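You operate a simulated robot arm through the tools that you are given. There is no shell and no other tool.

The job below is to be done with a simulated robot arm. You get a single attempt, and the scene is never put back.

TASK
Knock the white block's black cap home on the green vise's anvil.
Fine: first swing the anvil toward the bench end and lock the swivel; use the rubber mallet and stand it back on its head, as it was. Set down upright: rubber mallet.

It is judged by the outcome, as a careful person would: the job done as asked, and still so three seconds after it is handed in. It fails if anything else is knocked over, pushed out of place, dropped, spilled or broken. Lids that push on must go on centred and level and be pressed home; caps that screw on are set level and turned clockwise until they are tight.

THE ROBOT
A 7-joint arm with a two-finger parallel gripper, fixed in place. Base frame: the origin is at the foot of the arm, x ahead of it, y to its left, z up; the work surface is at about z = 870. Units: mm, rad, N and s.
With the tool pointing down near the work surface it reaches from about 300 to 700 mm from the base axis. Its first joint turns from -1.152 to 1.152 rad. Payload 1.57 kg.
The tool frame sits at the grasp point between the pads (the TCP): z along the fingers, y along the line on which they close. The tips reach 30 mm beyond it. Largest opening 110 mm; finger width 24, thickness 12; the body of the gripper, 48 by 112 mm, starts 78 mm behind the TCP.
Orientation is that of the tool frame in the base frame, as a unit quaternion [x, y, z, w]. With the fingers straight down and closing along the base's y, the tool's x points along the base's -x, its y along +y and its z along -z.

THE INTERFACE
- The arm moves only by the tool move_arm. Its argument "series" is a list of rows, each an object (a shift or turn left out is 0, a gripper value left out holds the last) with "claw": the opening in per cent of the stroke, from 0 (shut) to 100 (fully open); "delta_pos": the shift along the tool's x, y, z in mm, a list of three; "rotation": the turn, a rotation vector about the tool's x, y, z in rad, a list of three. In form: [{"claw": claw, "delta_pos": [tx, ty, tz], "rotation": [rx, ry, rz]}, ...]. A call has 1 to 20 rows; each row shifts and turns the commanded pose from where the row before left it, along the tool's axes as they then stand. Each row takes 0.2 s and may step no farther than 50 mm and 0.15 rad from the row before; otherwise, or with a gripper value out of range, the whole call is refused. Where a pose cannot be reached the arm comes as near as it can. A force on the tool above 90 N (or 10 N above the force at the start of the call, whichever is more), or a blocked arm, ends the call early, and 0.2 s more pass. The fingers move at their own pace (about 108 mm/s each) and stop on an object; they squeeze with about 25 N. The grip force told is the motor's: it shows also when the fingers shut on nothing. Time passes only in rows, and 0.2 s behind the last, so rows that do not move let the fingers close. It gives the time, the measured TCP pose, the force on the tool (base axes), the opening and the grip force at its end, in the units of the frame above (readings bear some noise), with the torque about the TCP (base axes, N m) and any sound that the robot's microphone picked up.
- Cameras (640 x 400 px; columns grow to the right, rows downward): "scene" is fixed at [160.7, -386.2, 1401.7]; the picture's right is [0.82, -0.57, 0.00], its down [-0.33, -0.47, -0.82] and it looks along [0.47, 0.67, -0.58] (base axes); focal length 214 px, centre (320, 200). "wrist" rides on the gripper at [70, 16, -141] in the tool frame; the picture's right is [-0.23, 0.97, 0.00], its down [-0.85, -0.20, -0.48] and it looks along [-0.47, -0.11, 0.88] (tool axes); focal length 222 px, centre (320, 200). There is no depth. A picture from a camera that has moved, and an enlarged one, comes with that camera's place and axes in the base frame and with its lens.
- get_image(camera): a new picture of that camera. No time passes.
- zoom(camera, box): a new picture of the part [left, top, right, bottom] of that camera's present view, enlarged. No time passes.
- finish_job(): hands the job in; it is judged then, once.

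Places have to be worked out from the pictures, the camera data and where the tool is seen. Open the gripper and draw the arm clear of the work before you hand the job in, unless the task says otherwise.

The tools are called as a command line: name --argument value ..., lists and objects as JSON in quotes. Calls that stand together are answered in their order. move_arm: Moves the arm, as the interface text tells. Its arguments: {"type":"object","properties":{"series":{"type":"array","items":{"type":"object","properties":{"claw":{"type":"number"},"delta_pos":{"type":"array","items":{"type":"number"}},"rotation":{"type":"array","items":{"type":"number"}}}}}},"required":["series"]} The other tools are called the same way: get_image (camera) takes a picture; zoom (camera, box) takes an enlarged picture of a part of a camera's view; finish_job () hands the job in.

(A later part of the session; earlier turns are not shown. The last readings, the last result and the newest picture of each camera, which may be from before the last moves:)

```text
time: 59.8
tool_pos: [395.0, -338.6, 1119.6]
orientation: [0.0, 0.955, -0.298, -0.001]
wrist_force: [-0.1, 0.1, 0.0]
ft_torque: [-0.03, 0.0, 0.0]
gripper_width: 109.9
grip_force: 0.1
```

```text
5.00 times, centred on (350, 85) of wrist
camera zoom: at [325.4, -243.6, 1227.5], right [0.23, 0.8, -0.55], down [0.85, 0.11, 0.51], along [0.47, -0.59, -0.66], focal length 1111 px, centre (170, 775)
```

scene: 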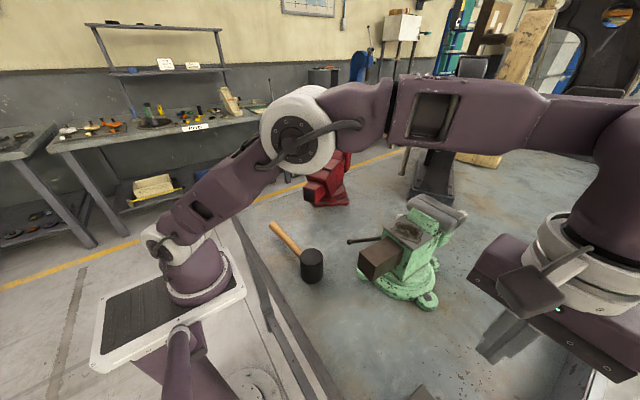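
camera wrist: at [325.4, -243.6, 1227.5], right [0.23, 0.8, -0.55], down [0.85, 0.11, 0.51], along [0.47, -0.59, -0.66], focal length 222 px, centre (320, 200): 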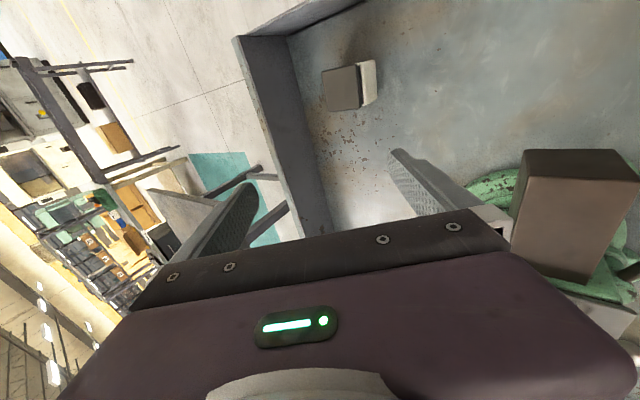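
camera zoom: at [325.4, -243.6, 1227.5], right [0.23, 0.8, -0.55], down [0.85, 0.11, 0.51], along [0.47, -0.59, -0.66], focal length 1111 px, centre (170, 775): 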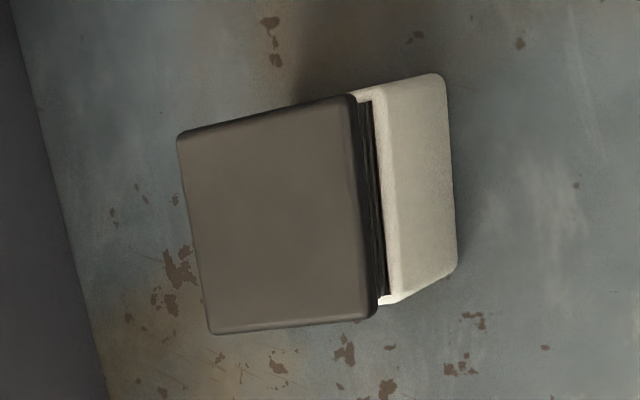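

The cap is a flange plate with a black plug partly in the hollow white body; about 10 mm of cap and gap shows, with the body's rim at z≈915. I level the gripper, come over the block with the fingers open along y, and check alignment before descending.

move_arm --series '[{"claw": 100, "rotation": [-0.15, 0, 0]}, {"rotation": [-0.15, 0, 0]}, {"rotation": [-0.15, 0, 0]}, {"rotation": [-0.15, 0, 0]}, {"delta_pos": [24, -39, 0]}, {"delta_pos": [23.5, -38.5, 0]}, {"delta_pos": [0, 0, 45], "rotation": [0, 0, 0.045]}, {"delta_pos": [0, 0, 45]}, {"delta_pos": [0, 0, 30]}, {"delta_pos": [0, 0, 0]}]'

get_image --camera "wrist"

get_image --camera "scene"

```text
time: 62.0
tool_pos: [348.1, -416.1, 1000.6]
orientation: [0.023, 1.0, -0.001, 0.0]
wrist_force: [-0.7, 0.2, -0.3]
ft_torque: [-0.02, 0.01, -0.06]
gripper_width: 110.1
grip_force: 0.0
```

```text
taken
camera wrist: at [279.6, -394.7, 1142.0], right [0.27, 0.96, 0.0], down [0.84, -0.24, 0.48], along [0.46, -0.13, -0.88], focal length 222 px, centre (320, 200)
```

wrist: 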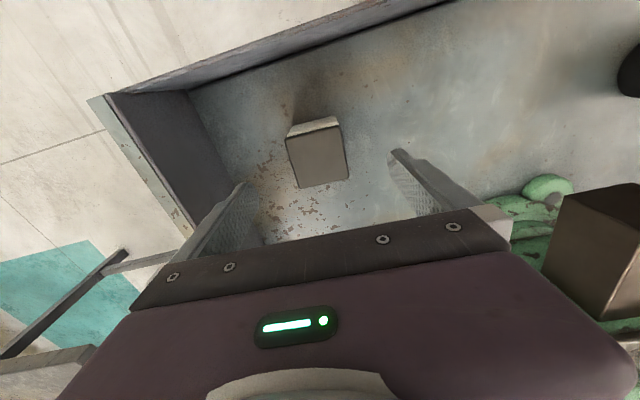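

```text
taken
```

scene: 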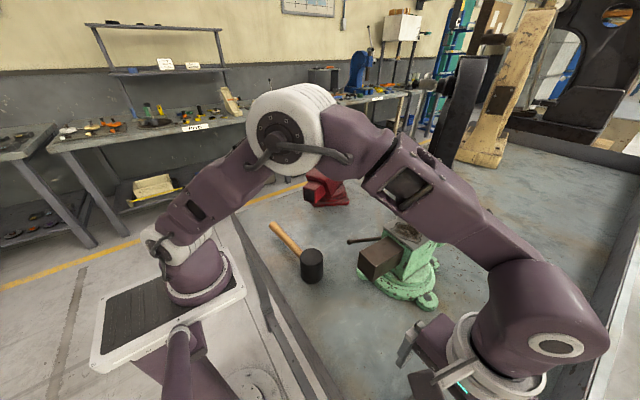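

zoom --camera "wrist" --box '[180, 100, 460, 260]'

```text
2.29 times, centred on (320, 180) of wrist
camera zoom: at [279.6, -394.7, 1142.0], right [0.27, 0.96, 0.0], down [0.84, -0.24, 0.48], along [0.46, -0.13, -0.88], focal length 508 px, centre (320, 246)
```

zoom: 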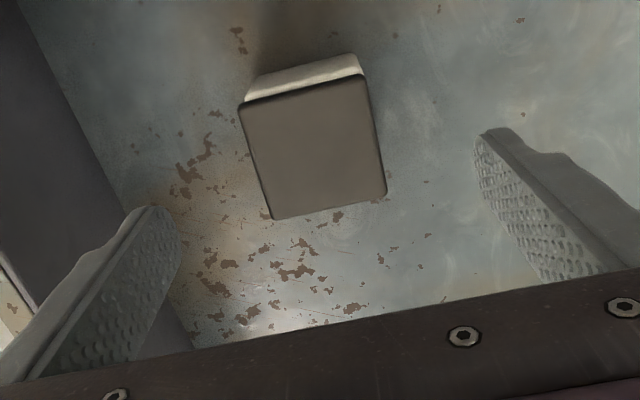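

The block is centred between the fingers to within 2 mm and the yaw matches. I descend to TCP z≈906 (tips about 6 mm off the bench).

move_arm --series '[{"delta_pos": [2, 0, 35]}, {"delta_pos": [0, 0, 35]}, {"delta_pos": [0, 0, 15]}, {"delta_pos": [0, 0, 9]}, {"delta_pos": [0, 0, 0]}]'

get_image --camera "wrist"

```text
time: 63.1
tool_pos: [344.9, -416.6, 907.6]
orientation: [0.024, 1.0, -0.001, 0.0]
wrist_force: [0.0, 0.1, -0.3]
ft_torque: [0.02, 0.02, 0.01]
gripper_width: 110.0
grip_force: 0.1
```

```text
taken
camera wrist: at [275.7, -395.1, 1048.6], right [0.27, 0.96, 0.0], down [0.84, -0.24, 0.48], along [0.46, -0.13, -0.88], focal length 222 px, centre (320, 200)
```

wrist: 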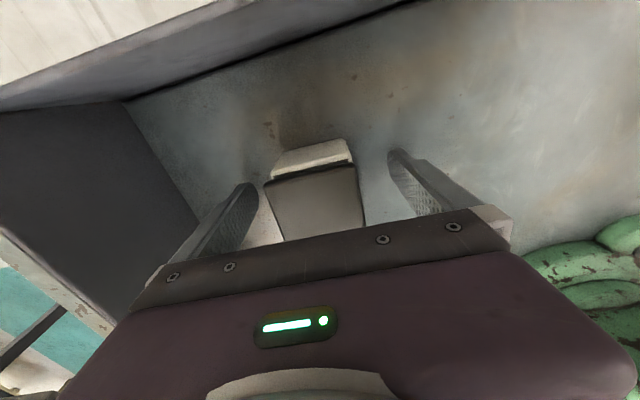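

The fingers straddle the block properly. I close on the white body and read the grip.

move_arm --series '[{"claw": 60}, {"claw": 50}, {"claw": 40}, {"claw": 30}, {"claw": 30}]'

get_image --camera "wrist"

```text
time: 64.3
tool_pos: [345.3, -416.5, 907.0]
orientation: [0.023, 1.0, -0.001, 0.0]
wrist_force: [-0.2, 0.4, 0.2]
ft_torque: [0.1, -0.05, 0.03]
gripper_width: 53.7
grip_force: 24.6
```

```text
taken
camera wrist: at [275.7, -395.1, 1048.8], right [0.27, 0.96, 0.0], down [0.84, -0.24, 0.48], along [0.46, -0.13, -0.88], focal length 222 px, centre (320, 200)
```

wrist: 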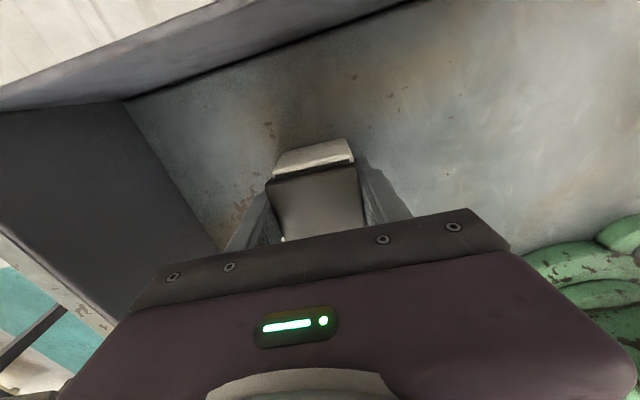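

Firm grip (53.7 mm, 24.6 N). I lift slowly and check that cap and body come up together.

move_arm --series '[{"delta_pos": [0, 0, -5]}, {"delta_pos": [0, 0, -10]}, {"delta_pos": [0, 0, -20]}, {"delta_pos": [0, 0, -30]}, {"delta_pos": [0, 0, -30]}, {"delta_pos": [0, 0, -30]}, {"delta_pos": [0, 0, -30]}, {"delta_pos": [0, 0, -30]}, {"delta_pos": [0, 0, -30]}, {"delta_pos": [0, 0, -20]}, {"delta_pos": [0, 0, 0]}]'

get_image --camera "wrist"

get_image --camera "scene"

```text
time: 66.8
tool_pos: [344.5, -412.9, 1136.5]
orientation: [0.023, 1.0, -0.001, 0.0]
wrist_force: [0.0, 0.5, -2.3]
ft_torque: [0.0, -0.04, 0.01]
gripper_width: 53.7
grip_force: 24.8
```

```text
taken
camera wrist: at [276.1, -391.3, 1280.5], right [0.27, 0.96, 0.0], down [0.84, -0.24, 0.48], along [0.46, -0.13, -0.88], focal length 222 px, centre (320, 200)
```

wrist: 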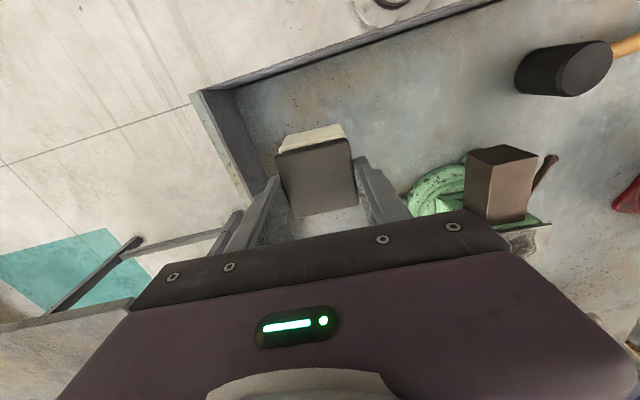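

```text
taken
```

scene: 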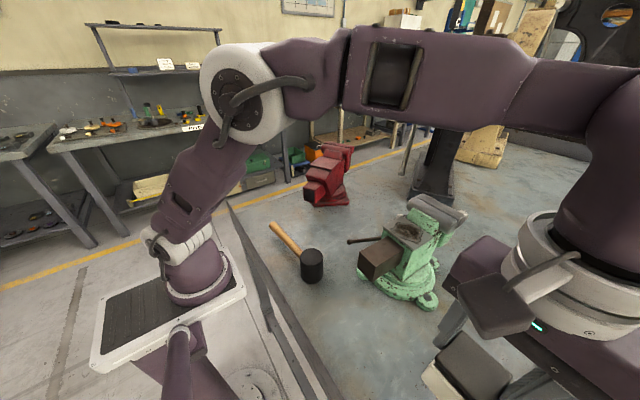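

Cap and body came up together (about 2.3 N of weight). From the pictures the anvil plate spans x≈515–590, y≈-245 to -150 at z≈1040, so I carry the block to about (551,-198), still well above everything.

move_arm --series '[{"rotation": [0, 0, -0.045]}, {"delta_pos": [-29.5, 30.7, 0]}, {"delta_pos": [-29.5, 30.7, 0]}, {"delta_pos": [-29.5, 30.7, 0]}, {"delta_pos": [-29.5, 30.7, 0]}, {"delta_pos": [-29.5, 30.7, 0]}, {"delta_pos": [-29.5, 30.7, 0]}, {"delta_pos": [-29.5, 30.7, 0]}, {"delta_pos": [0, 0, 0]}]'

get_image --camera "wrist"

zoom --camera "scene" --box '[310, 140, 490, 300]'

```text
time: 68.8
tool_pos: [550.0, -199.5, 1142.8]
orientation: [0.0, 1.0, -0.002, 0.0]
wrist_force: [-0.7, 0.0, -2.3]
ft_torque: [0.03, 0.03, -0.03]
gripper_width: 53.6
grip_force: 24.4
```

```text
taken
camera wrist: at [480.6, -181.0, 1284.8], right [0.23, 0.97, 0.0], down [0.85, -0.2, 0.48], along [0.47, -0.11, -0.88], focal length 222 px, centre (320, 200)
```

wrist: 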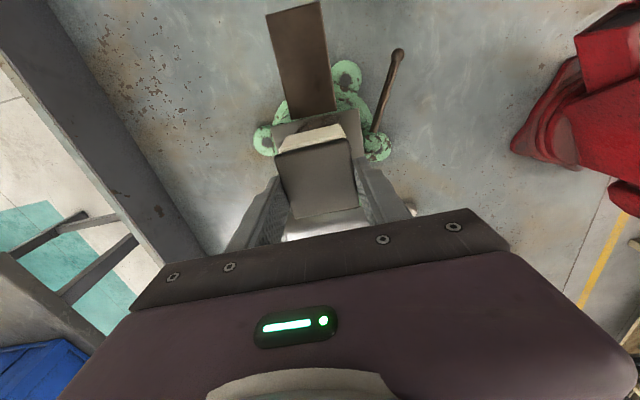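

```text
2.50 times, centred on (400, 220) of scene
camera zoom: at [160.8, -386.2, 1401.6], right [0.82, -0.57, 0.0], down [-0.33, -0.47, -0.82], along [0.47, 0.67, -0.58], focal length 536 px, centre (120, 150)
```

zoom: 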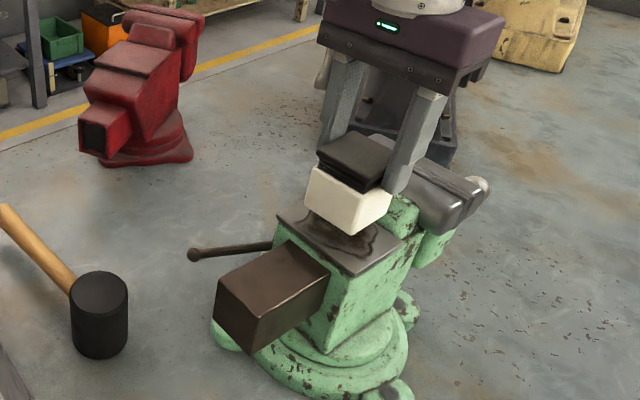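

The block hovers over the anvil. I enlarge the views to check centring over the plate.

zoom --camera "wrist" --box '[240, 80, 420, 240]'

zoom --camera "scene" --box '[380, 180, 480, 260]'

```text
2.50 times, centred on (330, 160) of wrist
camera zoom: at [480.6, -181.0, 1284.8], right [0.23, 0.97, 0.0], down [0.85, -0.2, 0.48], along [0.47, -0.11, -0.88], focal length 555 px, centre (295, 300)
```

zoom: 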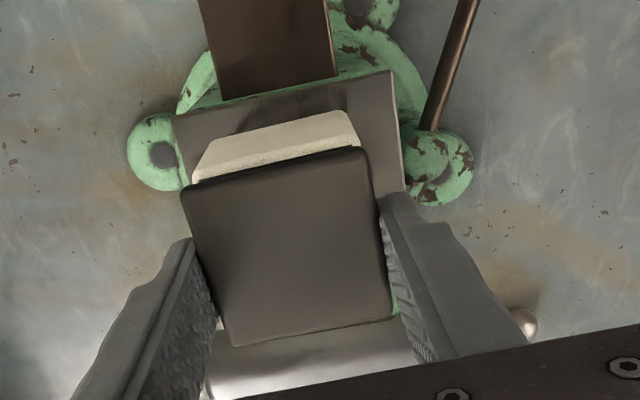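

```text
5.00 times, centred on (430, 220) of scene
camera zoom: at [160.8, -386.2, 1401.6], right [0.82, -0.57, 0.0], down [-0.33, -0.47, -0.82], along [0.47, 0.67, -0.58], focal length 1072 px, centre (-230, 100)
```

zoom: 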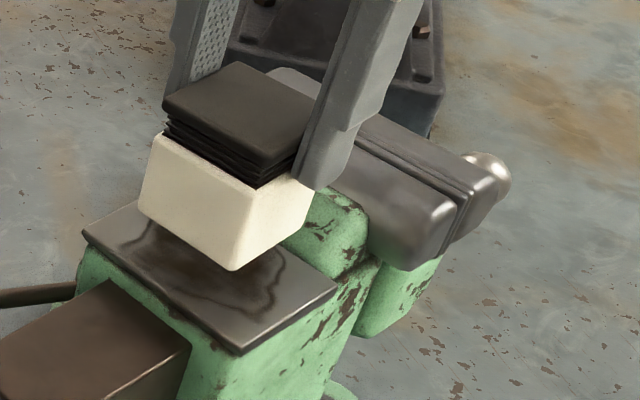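

The plate's edge gives its centre near (552,-196.5) with yaw about -1.8°. I trim position and yaw and lower 52 mm, leaving roughly a centimetre.

move_arm --series '[{"delta_pos": [-1.5, 2.5, 10], "rotation": [0, 0, 0.03]}, {"delta_pos": [0, 0, 15]}, {"delta_pos": [0, 0, 15]}, {"delta_pos": [0, 0, 12]}, {"delta_pos": [0, 0, 0]}]'

zoom --camera "scene" --box '[380, 180, 480, 260]'

```text
time: 70.0
tool_pos: [553.4, -199.8, 1089.3]
orientation: [0.016, 1.0, -0.002, 0.001]
wrist_force: [0.1, -0.1, 16.7]
ft_torque: [0.46, 0.31, -0.13]
gripper_width: 53.5
grip_force: 24.4
```

```text
5.00 times, centred on (430, 220) of scene
camera zoom: at [160.5, -386.1, 1401.7], right [0.82, -0.57, 0.0], down [-0.33, -0.47, -0.82], along [0.47, 0.67, -0.58], focal length 1072 px, centre (-230, 100)
```

zoom: 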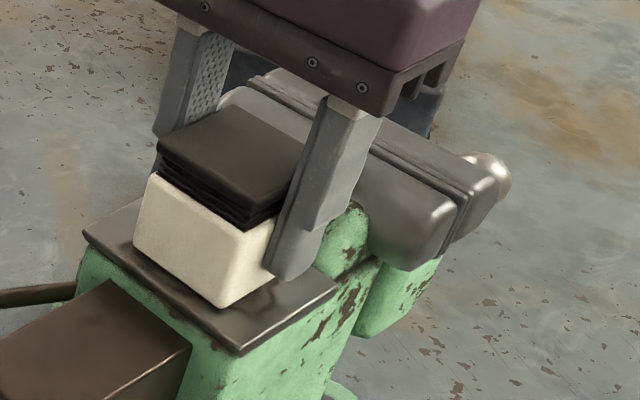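

The block has already touched down (16.7 N upward at TCP z≈1089, so the plate is at about z=1052) and sits inside the plate's edges. I ease the push slightly and open the fingers gently.

move_arm --series '[{"delta_pos": [0, 0, -1]}, {"delta_pos": [0, 0, -0.5]}, {"delta_pos": [0, 0, 0]}]'

zoom --camera "scene" --box '[380, 180, 480, 260]'

```text
time: 70.8
tool_pos: [554.0, -198.6, 1090.0]
orientation: [0.015, 1.0, -0.001, -0.001]
wrist_force: [-0.2, -0.7, -2.8]
ft_torque: [-0.01, -0.02, 0.0]
gripper_width: 53.8
grip_force: 24.8
```

```text
5.00 times, centred on (430, 220) of scene
camera zoom: at [160.8, -386.2, 1401.6], right [0.82, -0.57, 0.0], down [-0.33, -0.47, -0.82], along [0.47, 0.67, -0.58], focal length 1072 px, centre (-230, 100)
```

zoom: 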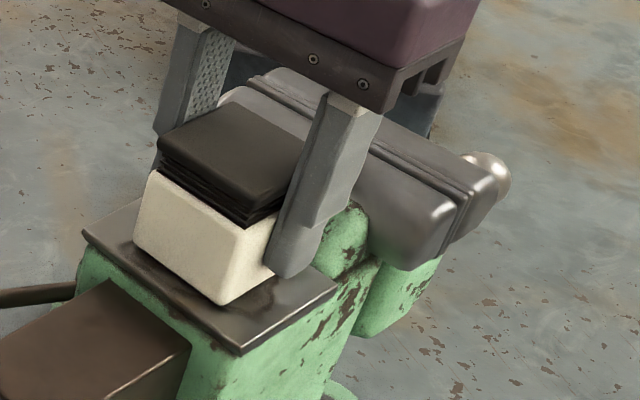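

The block hangs a hair above the plate now. I lower 1 mm to touch, then open slowly.

move_arm --series '[{"delta_pos": [0, 0, 0.8]}, {"delta_pos": [0, 0, 0.4]}, {"claw": 30, "delta_pos": [0, 0, 0]}]'

```text
time: 71.5
tool_pos: [555.0, -198.8, 1089.2]
orientation: [0.017, 1.0, -0.001, 0.002]
wrist_force: [1.0, -2.0, 6.5]
ft_torque: [0.18, 0.23, 0.01]
gripper_width: 53.3
grip_force: 24.6
```

Contact again at 6.5 N, so the block is seated on the plate. I open the fingers in stages and then rise straight up.

move_arm --series '[{"claw": 52}, {"claw": 58}, {"claw": 70}, {"claw": 85}, {"claw": 85}]'

zoom --camera "scene" --box '[380, 180, 480, 260]'

get_image --camera "wrist"

```text
time: 72.8
tool_pos: [556.0, -198.5, 1089.2]
orientation: [0.016, 1.0, 0.0, 0.001]
wrist_force: [-0.5, 0.7, 0.2]
ft_torque: [0.01, 0.02, 0.0]
gripper_width: 93.4
grip_force: 0.0
```

```text
5.00 times, centred on (430, 220) of scene
camera zoom: at [160.7, -386.2, 1401.7], right [0.82, -0.57, 0.0], down [-0.33, -0.47, -0.82], along [0.47, 0.67, -0.58], focal length 1072 px, centre (-230, 100)
```

zoom: 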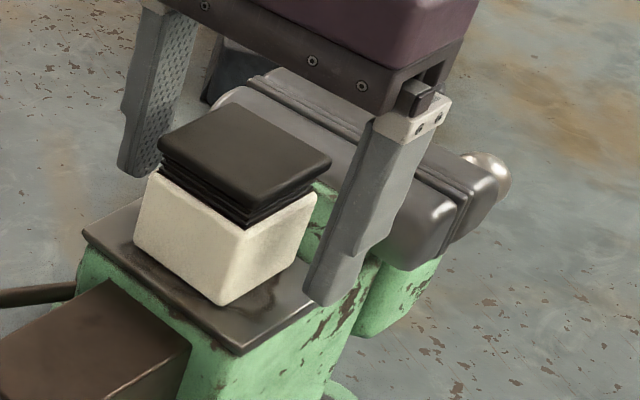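

```text
taken
camera wrist: at [485.9, -179.3, 1231.2], right [0.26, 0.97, 0.0], down [0.85, -0.23, 0.48], along [0.46, -0.13, -0.88], focal length 222 px, centre (320, 200)
```

wrist: 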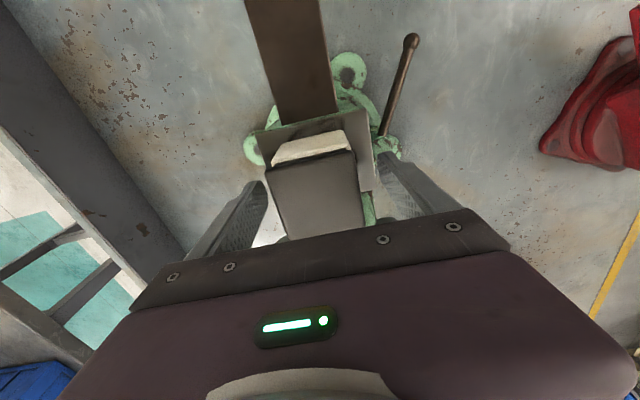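

The block stands on the anvil, cap level, fingers clear on both sides. I rise straight up and then move toward the mallet for a close look.

move_arm --series '[{"delta_pos": [0, 0, -20]}, {"delta_pos": [0, 0, -40]}, {"delta_pos": [0, 0, -25], "rotation": [0, 0, -0.03]}, {"delta_pos": [40, 25, 0]}, {"delta_pos": [40, 25, 0]}, {"delta_pos": [30, 30, 0]}, {"delta_pos": [20, 40, 0]}, {"delta_pos": [0, 40, 0]}, {"delta_pos": [0, 0, 0]}]'

get_image --camera "wrist"

get_image --camera "scene"

```text
time: 74.8
tool_pos: [423.1, -37.2, 1173.1]
orientation: [0.002, 1.0, -0.001, 0.0]
wrist_force: [0.5, 0.1, 0.9]
ft_torque: [0.01, -0.01, 0.02]
gripper_width: 93.2
grip_force: 0.0
```

```text
taken
camera wrist: at [353.4, -20.2, 1315.1], right [0.23, 0.97, 0.0], down [0.85, -0.2, 0.48], along [0.47, -0.11, -0.88], focal length 222 px, centre (320, 200)
```

wrist: 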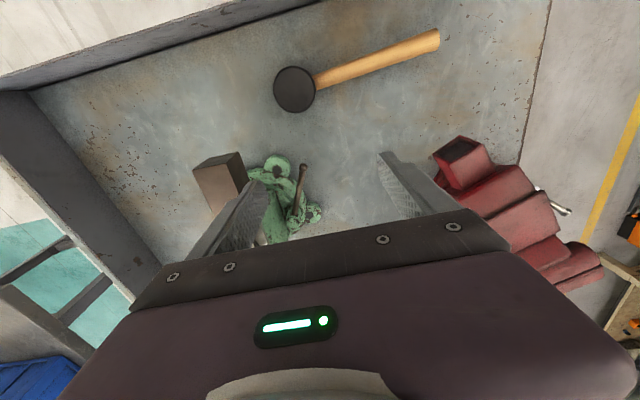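

```text
taken
```

scene: 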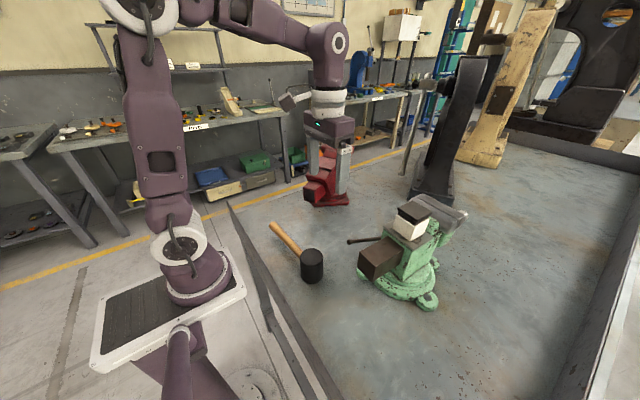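

zoom --camera "wrist" --box '[250, 10, 460, 130]'

zoom --camera "scene" --box '[250, 205, 350, 295]'

zoom --camera "scene" --box '[340, 190, 480, 310]'

```text
3.05 times, centred on (355, 70) of wrist
camera zoom: at [353.4, -20.2, 1315.1], right [0.23, 0.97, 0.0], down [0.85, -0.2, 0.48], along [0.47, -0.11, -0.88], focal length 677 px, centre (213, 596)
```

zoom: 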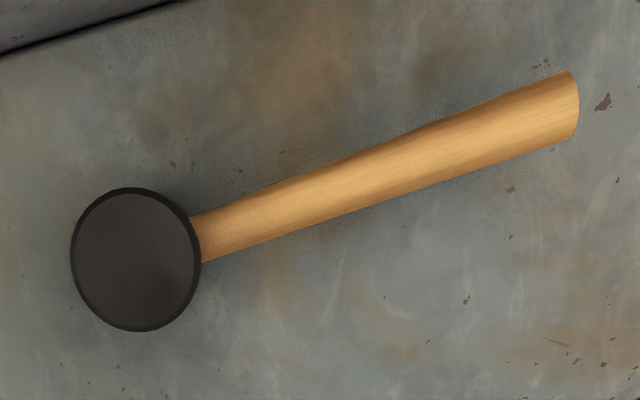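

```text
4.44 times, centred on (300, 250) of scene
camera zoom: at [160.7, -386.2, 1401.7], right [0.82, -0.57, 0.0], down [-0.33, -0.47, -0.82], along [0.47, 0.67, -0.58], focal length 953 px, centre (409, -22)
```

zoom: 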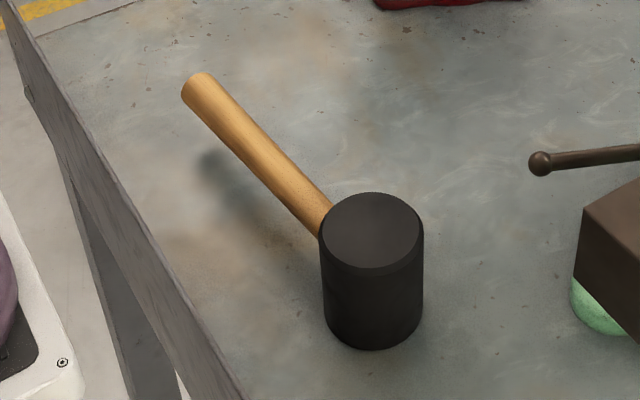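

```text
3.33 times, centred on (410, 250) of scene
camera zoom: at [160.7, -386.2, 1401.7], right [0.82, -0.57, 0.0], down [-0.33, -0.47, -0.82], along [0.47, 0.67, -0.58], focal length 715 px, centre (20, 33)
```

zoom: 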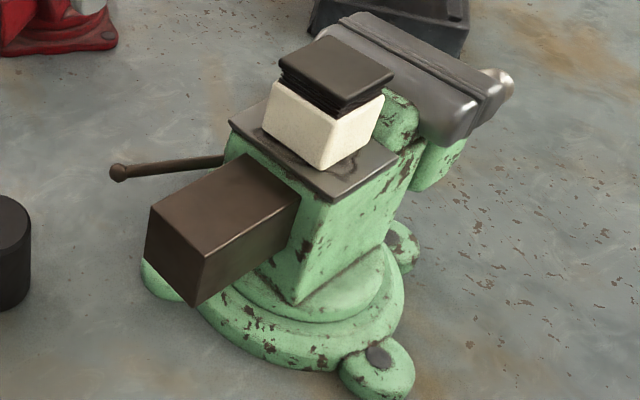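

The mallet head is about 62 mm across and 77 mm tall, centred near (360.5,-62) with its handle level toward +y. I'll take it by the head so the blow is straight; for that I first turn the gripper 90° so the fingers close along x.

move_arm --series '[{"claw": 100, "rotation": [0, 0, 0.143]}, {"rotation": [0, 0, 0.143]}, {"rotation": [0, 0, 0.143]}, {"rotation": [0, 0, 0.143]}, {"rotation": [0, 0, 0.143]}, {"rotation": [0, 0, 0.143]}, {"rotation": [0, 0, 0.143]}, {"rotation": [0, 0, 0.143]}, {"rotation": [0, 0, 0.143]}, {"rotation": [0, 0, 0.143]}, {"rotation": [0, 0, 0.141]}, {"delta_pos": [0, 0, 0]}]'

get_image --camera "wrist"

get_image --camera "scene"

```text
time: 77.3
tool_pos: [423.4, -38.5, 1174.4]
orientation: [0.708, 0.706, 0.0, 0.0]
wrist_force: [0.5, -0.3, -0.3]
ft_torque: [0.01, -0.06, -0.04]
gripper_width: 110.0
grip_force: 0.1
```

```text
taken
camera wrist: at [440.9, 32.6, 1315.7], right [0.97, -0.23, 0.0], down [-0.2, -0.85, 0.48], along [-0.11, -0.47, -0.88], focal length 222 px, centre (320, 200)
```

wrist: 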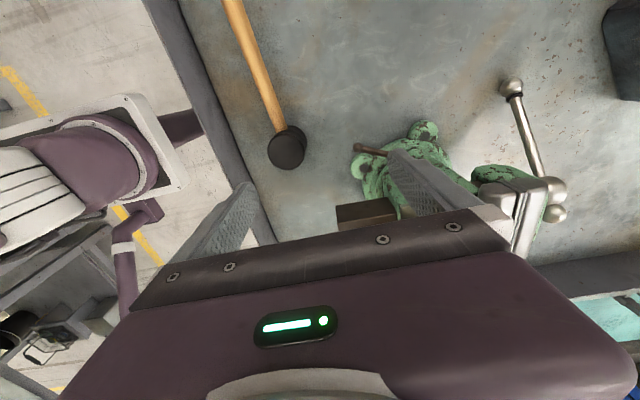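

```text
taken
```

scene: 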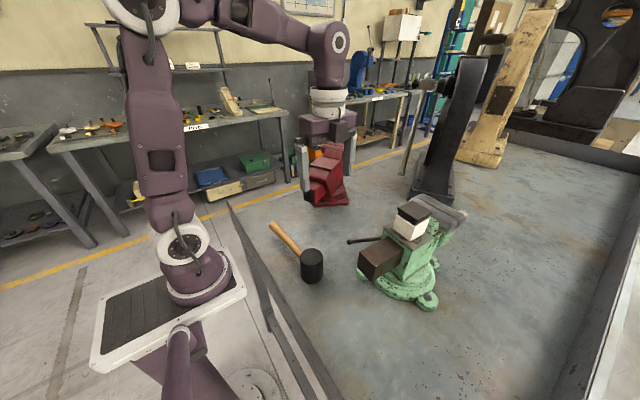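

The turn worked. I centre over the mallet head (360.5,-62) and lower part-way to re-measure it.

move_arm --series '[{"delta_pos": [-12, -31.5, 0]}, {"delta_pos": [-11.5, -31.5, 0]}, {"delta_pos": [0, 0, 45]}, {"delta_pos": [0, 0, 45]}, {"delta_pos": [0, 0, 45]}, {"delta_pos": [0, 0, 0]}]'

get_image --camera "wrist"

zoom --camera "scene" --box '[240, 170, 380, 300]'

```text
time: 78.8
tool_pos: [363.9, -61.7, 1039.9]
orientation: [0.707, 0.707, -0.001, 0.001]
wrist_force: [0.9, 0.6, -0.4]
ft_torque: [0.0, 0.03, -0.01]
gripper_width: 110.2
grip_force: 0.1
```

```text
taken
camera wrist: at [379.6, 9.4, 1181.5], right [0.97, -0.23, 0.0], down [-0.2, -0.85, 0.48], along [-0.11, -0.47, -0.88], focal length 222 px, centre (320, 200)
```

wrist: 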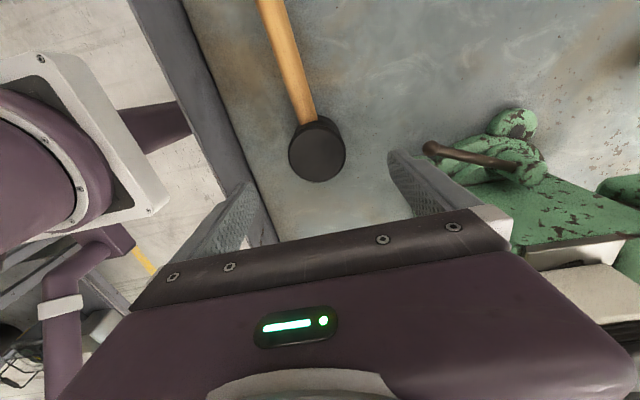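

```text
3.08 times, centred on (310, 235) of scene
camera zoom: at [160.7, -386.2, 1401.7], right [0.82, -0.57, 0.0], down [-0.33, -0.47, -0.82], along [0.47, 0.67, -0.58], focal length 660 px, centre (351, 92)
```

zoom: 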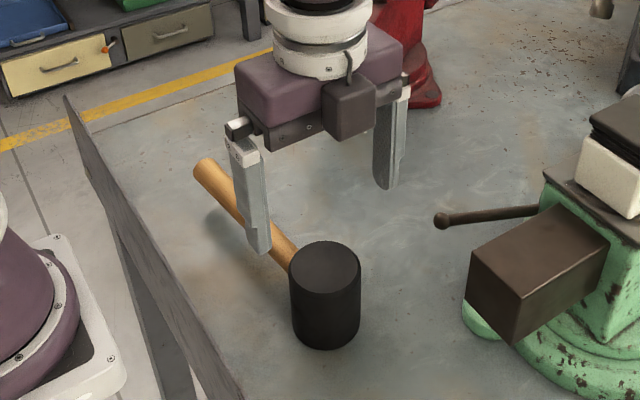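

zoom --camera "wrist" --box '[180, 80, 460, 260]'

```text
2.22 times, centred on (320, 170) of wrist
camera zoom: at [379.6, 9.4, 1181.5], right [0.97, -0.23, 0.0], down [-0.2, -0.85, 0.48], along [-0.11, -0.47, -0.88], focal length 494 px, centre (320, 267)
```

zoom: 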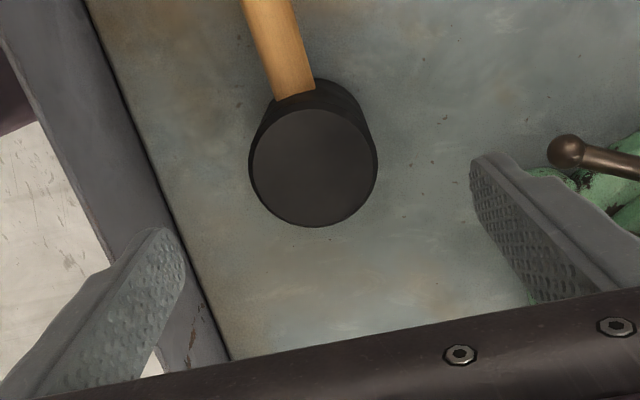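

The head centre re-measures at (360.3,-61.5), 61 mm across. I correct x by -3.6 mm and lower so the pads sit beside the head, tips about 12 mm above the bench.

move_arm --series '[{"delta_pos": [0, -3.6, 30]}, {"delta_pos": [0, 0, 40]}, {"delta_pos": [0, 0, 35]}, {"delta_pos": [0, 0, 22]}, {"delta_pos": [0, 0, 0]}]'

get_image --camera "wrist"

zoom --camera "scene" --box '[240, 170, 380, 300]'

```text
time: 80.0
tool_pos: [357.2, -62.6, 915.6]
orientation: [0.708, 0.706, -0.001, 0.001]
wrist_force: [-0.6, -0.6, 0.1]
ft_torque: [0.01, -0.02, -0.01]
gripper_width: 110.0
grip_force: 0.1
```

```text
taken
camera wrist: at [373.3, 9.6, 1057.1], right [0.97, -0.23, 0.0], down [-0.2, -0.85, 0.48], along [-0.11, -0.47, -0.88], focal length 222 px, centre (320, 200)
```

wrist: 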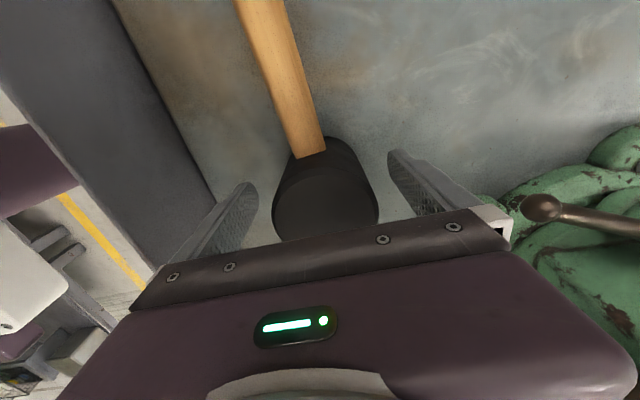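

```text
3.08 times, centred on (310, 235) of scene
camera zoom: at [160.7, -386.2, 1401.7], right [0.82, -0.57, 0.0], down [-0.33, -0.47, -0.82], along [0.47, 0.67, -0.58], focal length 660 px, centre (351, 92)
```

zoom: 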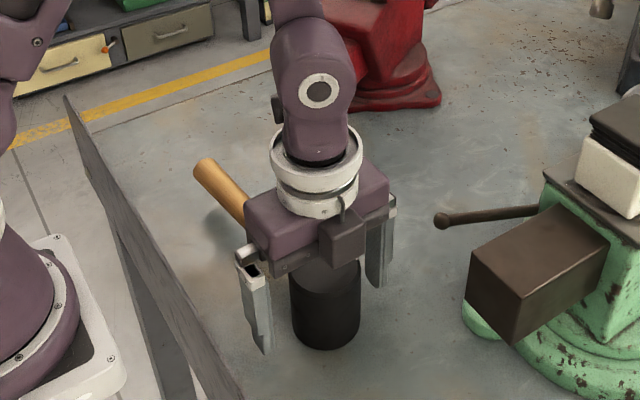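

The pads straddle the head; the reading shows the tool about 3 mm low in x, so I nudge it back and re-read before closing.

move_arm --series '[{"delta_pos": [0, 3, 2]}, {"delta_pos": [0, 0, 0]}]'

```text
time: 80.5
tool_pos: [359.5, -61.5, 914.2]
orientation: [0.708, 0.706, 0.0, 0.001]
wrist_force: [0.3, 0.2, 0.1]
ft_torque: [-0.03, 0.01, 0.01]
gripper_width: 109.9
grip_force: 0.0
```

Now centred at (359.5,-61.5). I close gently on the mallet head.

move_arm --series '[{"claw": 70}, {"claw": 60}, {"claw": 50}, {"claw": 40}, {"claw": 40}]'

get_image --camera "wrist"

```text
time: 81.8
tool_pos: [358.8, -62.0, 914.0]
orientation: [0.708, 0.707, -0.001, 0.002]
wrist_force: [-0.1, -0.2, 0.2]
ft_torque: [-0.09, -0.03, -0.04]
gripper_width: 62.6
grip_force: 25.8
```

```text
taken
camera wrist: at [377.3, 9.6, 1055.1], right [0.97, -0.23, 0.0], down [-0.2, -0.85, 0.48], along [-0.11, -0.47, -0.88], focal length 222 px, centre (320, 200)
```

wrist: 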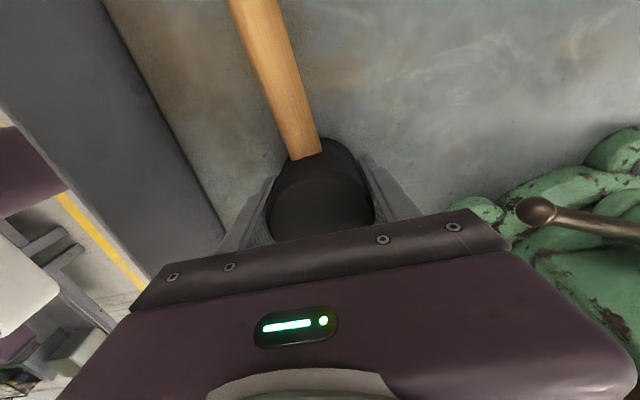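

Grip is solid (62.6 mm, 25.8 N); the head's lower face is 44 mm below the TCP. I lift slowly and check it hangs level.

move_arm --series '[{"delta_pos": [0, 0, -4]}, {"delta_pos": [0, 0, -8]}, {"delta_pos": [0, 0, -15]}, {"delta_pos": [0, 0, -25]}, {"delta_pos": [0, 0, -30]}, {"delta_pos": [0, 0, 0]}]'

get_image --camera "wrist"

zoom --camera "scene" --box '[240, 140, 380, 300]'

```text
time: 83.2
tool_pos: [360.8, -61.7, 993.7]
orientation: [0.707, 0.707, -0.001, 0.0]
wrist_force: [0.8, -0.3, -4.3]
ft_torque: [-0.1, -0.01, -0.03]
gripper_width: 62.8
grip_force: 25.0
```

```text
taken
camera wrist: at [377.6, 9.4, 1135.5], right [0.97, -0.23, 0.0], down [-0.2, -0.85, 0.48], along [-0.11, -0.47, -0.88], focal length 222 px, centre (320, 200)
```

wrist: 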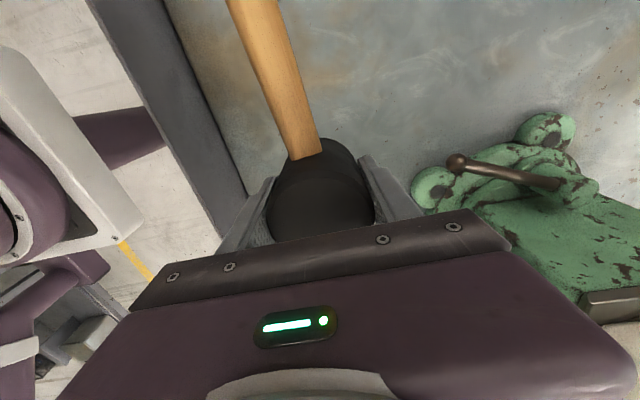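

```text
2.50 times, centred on (310, 220) of scene
camera zoom: at [160.8, -386.2, 1401.7], right [0.82, -0.57, 0.0], down [-0.33, -0.47, -0.82], along [0.47, 0.67, -0.58], focal length 536 px, centre (345, 150)
```

zoom: 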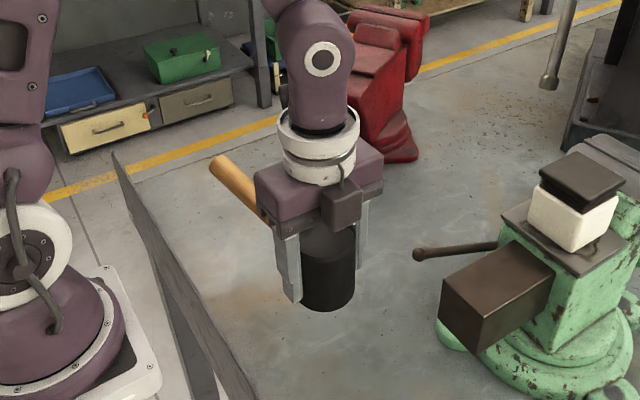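

No droop: the mallet weighs about 4.3 N and hangs level. I raise it to clear the cap and carry it over the block at (555,-199), keeping its face about 20 mm above the cap.

move_arm --series '[{"delta_pos": [0, 0, -45]}, {"delta_pos": [0, 0, -45]}, {"delta_pos": [0, 0, -45]}, {"delta_pos": [0, 0, -45]}, {"delta_pos": [0, 0, -5]}, {"delta_pos": [-22.8, 32.3, 0]}, {"delta_pos": [-22.8, 32.3, 0]}, {"delta_pos": [-22.8, 32.3, 0]}, {"delta_pos": [-22.8, 32.3, 0]}, {"delta_pos": [0, 0, 0]}]'

get_image --camera "scene"

```text
time: 85.3
tool_pos: [490.2, -154.1, 1174.6]
orientation: [0.708, 0.706, -0.001, 0.001]
wrist_force: [0.3, -0.2, -3.6]
ft_torque: [-0.06, -0.02, 0.0]
gripper_width: 62.7
grip_force: 25.0
```

```text
taken
```

scene: 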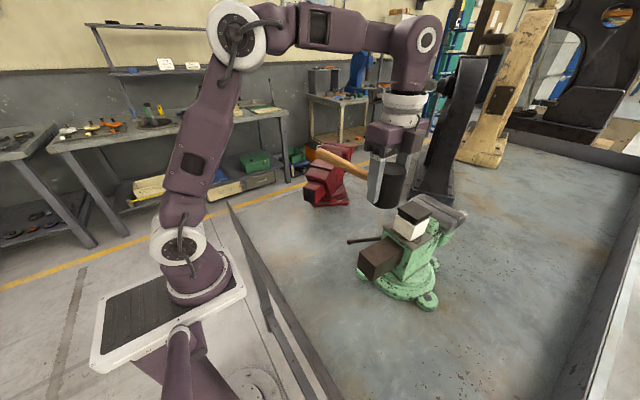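

Good clearance so far. I carry on the last stretch to stand above the cap.

move_arm --series '[{"delta_pos": [-15, 21.6, 0]}, {"delta_pos": [-15, 21.6, 0]}, {"delta_pos": [-15, 21.6, 0]}, {"delta_pos": [0, 0, 0]}]'

zoom --camera "scene" --box '[350, 140, 490, 260]'

get_image --camera "wrist"

```text
time: 86.3
tool_pos: [553.9, -199.9, 1174.5]
orientation: [0.708, 0.706, -0.001, 0.0]
wrist_force: [0.2, -0.8, -3.5]
ft_torque: [-0.05, -0.01, 0.03]
gripper_width: 62.5
grip_force: 24.9
```

```text
3.33 times, centred on (420, 200) of scene
camera zoom: at [160.8, -386.3, 1401.6], right [0.82, -0.57, 0.0], down [-0.33, -0.47, -0.82], along [0.47, 0.67, -0.58], focal length 715 px, centre (-13, 200)
```

zoom: 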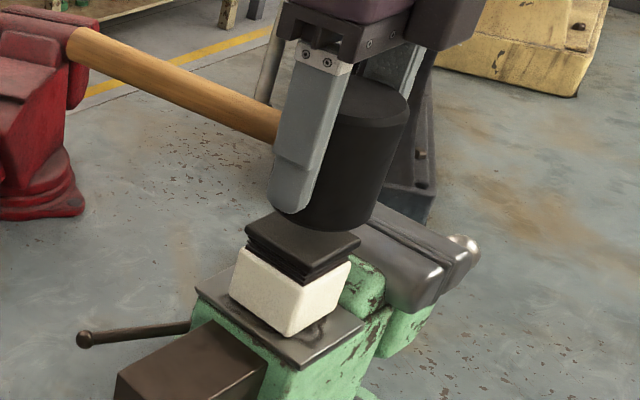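

```text
taken
camera wrist: at [570.4, -128.3, 1316.1], right [0.97, -0.23, 0.0], down [-0.2, -0.85, 0.48], along [-0.11, -0.47, -0.88], focal length 222 px, centre (320, 200)
```

wrist: 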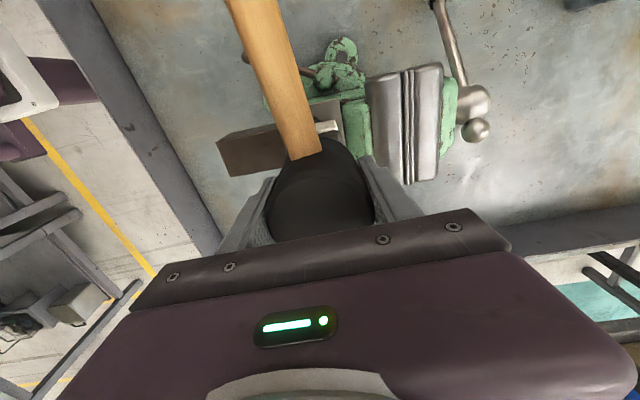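

I check the alignment of mallet face and cap more closely in both views before any blow.

zoom --camera "wrist" --box '[220, 70, 420, 250]'

zoom --camera "scene" --box '[390, 160, 470, 250]'

```text
2.22 times, centred on (320, 160) of wrist
camera zoom: at [570.4, -128.3, 1316.1], right [0.97, -0.23, 0.0], down [-0.2, -0.85, 0.48], along [-0.11, -0.47, -0.88], focal length 494 px, centre (320, 289)
```

zoom: 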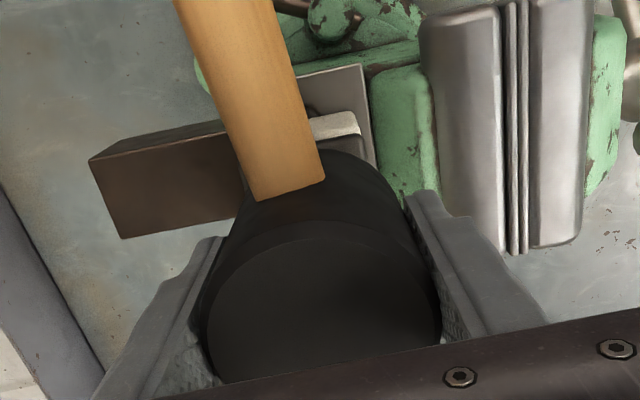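

```text
4.44 times, centred on (430, 205) of scene
camera zoom: at [160.8, -386.3, 1401.6], right [0.82, -0.57, 0.0], down [-0.33, -0.47, -0.82], along [0.47, 0.67, -0.58], focal length 953 px, centre (-169, 178)
```

zoom: 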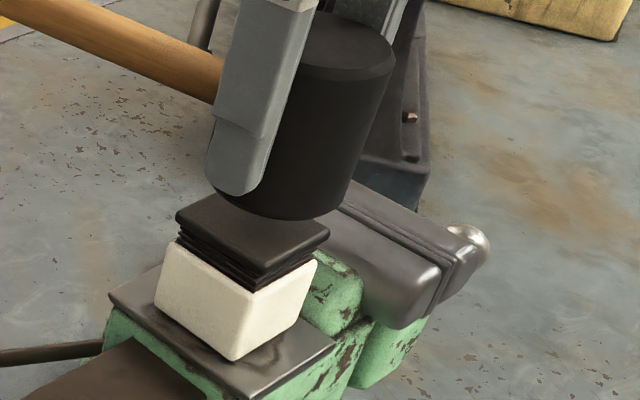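

Wrist-view geometry puts the block centre within about 2 mm of the mallet axis; the scene view hints at a few mm toward +y, so I trim by (-1,+2). Then I lower slowly to find first contact with the cap.

move_arm --series '[{"delta_pos": [2, -1, 5]}, {"delta_pos": [0, 0, 5]}, {"delta_pos": [0, 0, 3]}, {"delta_pos": [0, 0, 0]}]'

zoom --camera "scene" --box '[390, 160, 470, 250]'

```text
time: 87.3
tool_pos: [554.2, -196.5, 1163.7]
orientation: [0.708, 0.706, -0.001, 0.001]
wrist_force: [-0.1, 0.2, -3.3]
ft_torque: [-0.09, -0.03, 0.02]
gripper_width: 62.5
grip_force: 25.5
```

```text
4.44 times, centred on (430, 205) of scene
camera zoom: at [160.8, -386.3, 1401.6], right [0.82, -0.57, 0.0], down [-0.33, -0.47, -0.82], along [0.47, 0.67, -0.58], focal length 953 px, centre (-169, 178)
```

zoom: 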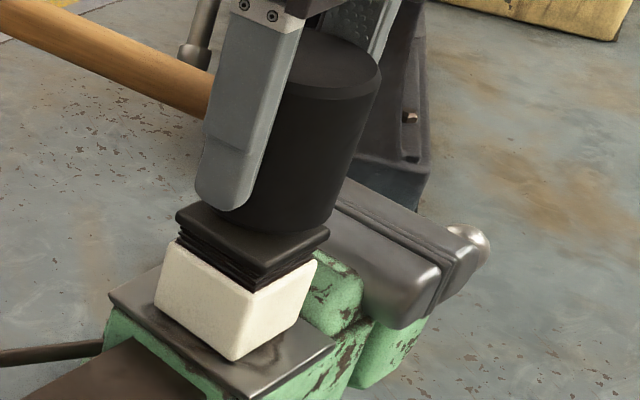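

Visually the face is nearly over the cap; I trim x by -3 mm and keep lowering in 2 mm steps until the force changes.

move_arm --series '[{"delta_pos": [0, -3, 2]}, {"delta_pos": [0, 0, 2]}, {"delta_pos": [0, 0, 2]}, {"delta_pos": [0, 0, 0]}]'

```text
time: 88.3
tool_pos: [550.5, -197.9, 1157.9]
orientation: [0.708, 0.706, 0.0, 0.0]
wrist_force: [-0.2, 0.0, -3.7]
ft_torque: [-0.11, -0.01, 0.01]
gripper_width: 62.8
grip_force: 24.9
```

Mallet face is at about 1114 with no contact yet. I continue down in small steps.

move_arm --series '[{"delta_pos": [0, 0, 1.5]}, {"delta_pos": [0, 0, 1.5]}, {"delta_pos": [0, 0, 0]}]'

zoom --camera "scene" --box '[390, 160, 470, 250]'

```text
time: 89.2
tool_pos: [551.9, -196.9, 1156.1]
orientation: [0.708, 0.706, 0.0, 0.001]
wrist_force: [-0.3, -0.5, -4.4]
ft_torque: [-0.08, -0.04, 0.01]
gripper_width: 62.8
grip_force: 24.9
```

```text
4.44 times, centred on (430, 205) of scene
camera zoom: at [160.8, -386.3, 1401.6], right [0.82, -0.57, 0.0], down [-0.33, -0.47, -0.82], along [0.47, 0.67, -0.58], focal length 953 px, centre (-169, 178)
```

zoom: 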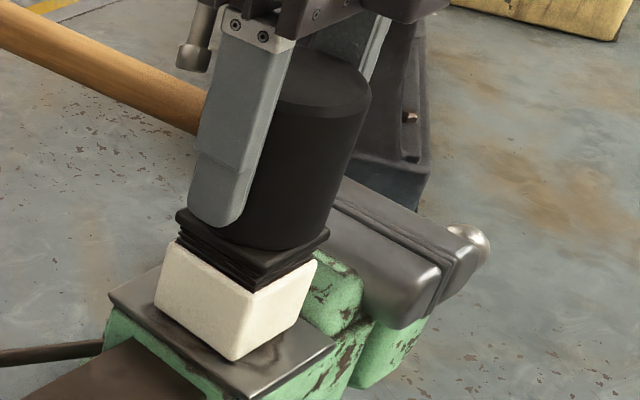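

move_arm --series '[{"delta_pos": [0, 0, 1]}, {"delta_pos": [0, 0, 1]}, {"delta_pos": [0, 0, 1]}, {"delta_pos": [0, 0, 0]}]'

```text
time: 90.2
tool_pos: [551.0, -197.0, 1153.8]
orientation: [0.708, 0.706, 0.0, 0.002]
wrist_force: [-1.7, -1.6, 6.5]
ft_torque: [0.1, 0.17, 0.05]
gripper_width: 62.3
grip_force: 25.4
```

Contact found at TCP z≈1154 (cap top at about 1110, matching the estimate). Now the first knock: I raise about 28 mm and bring the mallet down briskly with a small follow-through.

move_arm --series '[{"delta_pos": [0, 0, -14]}, {"delta_pos": [0, 0, -14]}, {"delta_pos": [0, 0, 0]}, {"delta_pos": [0, 0, 32]}, {"delta_pos": [0, 0, 0]}]'

zoom --camera "scene" --box '[390, 160, 470, 250]'

```text
time: 91.3
tool_pos: [550.3, -196.0, 1147.5]
orientation: [0.707, 0.707, 0.0, 0.001]
wrist_force: [3.1, -1.2, 10.9]
ft_torque: [0.05, -0.08, -0.01]
gripper_width: 62.5
grip_force: 21.8
```

```text
4.44 times, centred on (430, 205) of scene
camera zoom: at [160.6, -386.2, 1401.7], right [0.82, -0.57, 0.0], down [-0.33, -0.47, -0.82], along [0.47, 0.67, -0.58], focal length 953 px, centre (-169, 178)
```

zoom: 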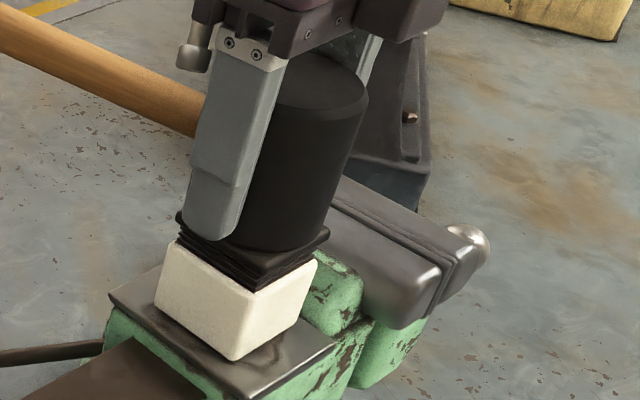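

The tool went 6 mm lower, but it looks as if the mallet mostly slid up between the pads rather than the cap moving. I raise a little and inspect the cap.

move_arm --series '[{"delta_pos": [0, 0, -10]}, {"delta_pos": [0, 0, -16]}, {"delta_pos": [0, 0, 0]}]'

zoom --camera "scene" --box '[390, 160, 470, 250]'

get_image --camera "wrist"

```text
time: 92.2
tool_pos: [550.3, -195.8, 1173.1]
orientation: [0.708, 0.706, -0.001, 0.001]
wrist_force: [0.2, 0.4, -3.8]
ft_torque: [-0.08, -0.02, 0.04]
gripper_width: 62.4
grip_force: 24.6
```

```text
4.44 times, centred on (430, 205) of scene
camera zoom: at [160.8, -386.3, 1401.6], right [0.82, -0.57, 0.0], down [-0.33, -0.47, -0.82], along [0.47, 0.67, -0.58], focal length 953 px, centre (-169, 178)
```

zoom: 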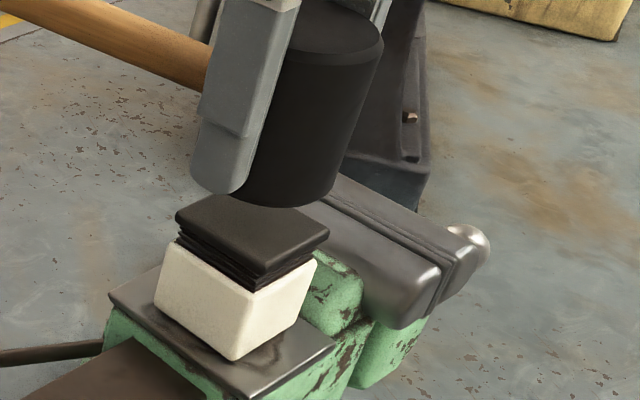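

```text
taken
camera wrist: at [566.8, -123.4, 1315.2], right [0.97, -0.23, 0.0], down [-0.2, -0.85, 0.48], along [-0.11, -0.47, -0.88], focal length 222 px, centre (320, 200)
```

wrist: 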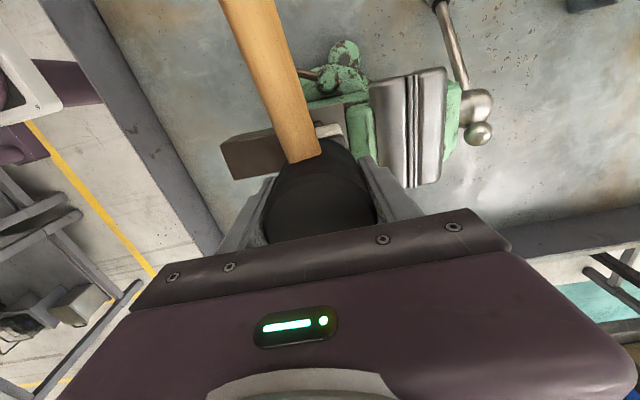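

The cap is unchanged and the mallet slipped about 6 mm in the pads, so that blow was too soft. I try a faster one: raise as high as the arm allows here and drive down at full row speed.

move_arm --series '[{"delta_pos": [0, 1, -15]}, {"delta_pos": [0, 1, -15]}, {"delta_pos": [0, 0, 0]}]'

```text
time: 93.0
tool_pos: [552.4, -194.6, 1201.9]
orientation: [0.708, 0.707, -0.001, 0.001]
wrist_force: [-0.5, 0.9, -3.4]
ft_torque: [-0.12, -0.02, 0.0]
gripper_width: 62.6
grip_force: 25.6
```

The arm reaches z=1202 here. I trim y back, set up 42 mm above contact and strike with one 48 mm row (about 0.24 m/s).

move_arm --series '[{"delta_pos": [-3.5, 0, 12]}, {"delta_pos": [0, 0, 0]}, {"delta_pos": [0, 0, 48]}, {"delta_pos": [0, 0, 0]}]'

zoom --camera "scene" --box '[390, 160, 470, 250]'

```text
time: 94.0
tool_pos: [554.6, -200.0, 1144.3]
orientation: [0.708, 0.706, 0.0, 0.004]
wrist_force: [-0.3, 1.2, 30.5]
ft_torque: [0.14, 0.42, -0.09]
gripper_width: 62.1
grip_force: 24.4
```

```text
4.44 times, centred on (430, 205) of scene
camera zoom: at [160.0, -385.8, 1401.9], right [0.82, -0.57, 0.0], down [-0.33, -0.47, -0.82], along [0.47, 0.67, -0.58], focal length 953 px, centre (-169, 178)
```

zoom: 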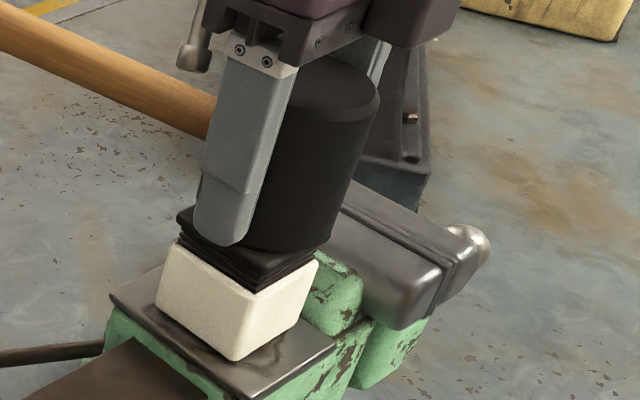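

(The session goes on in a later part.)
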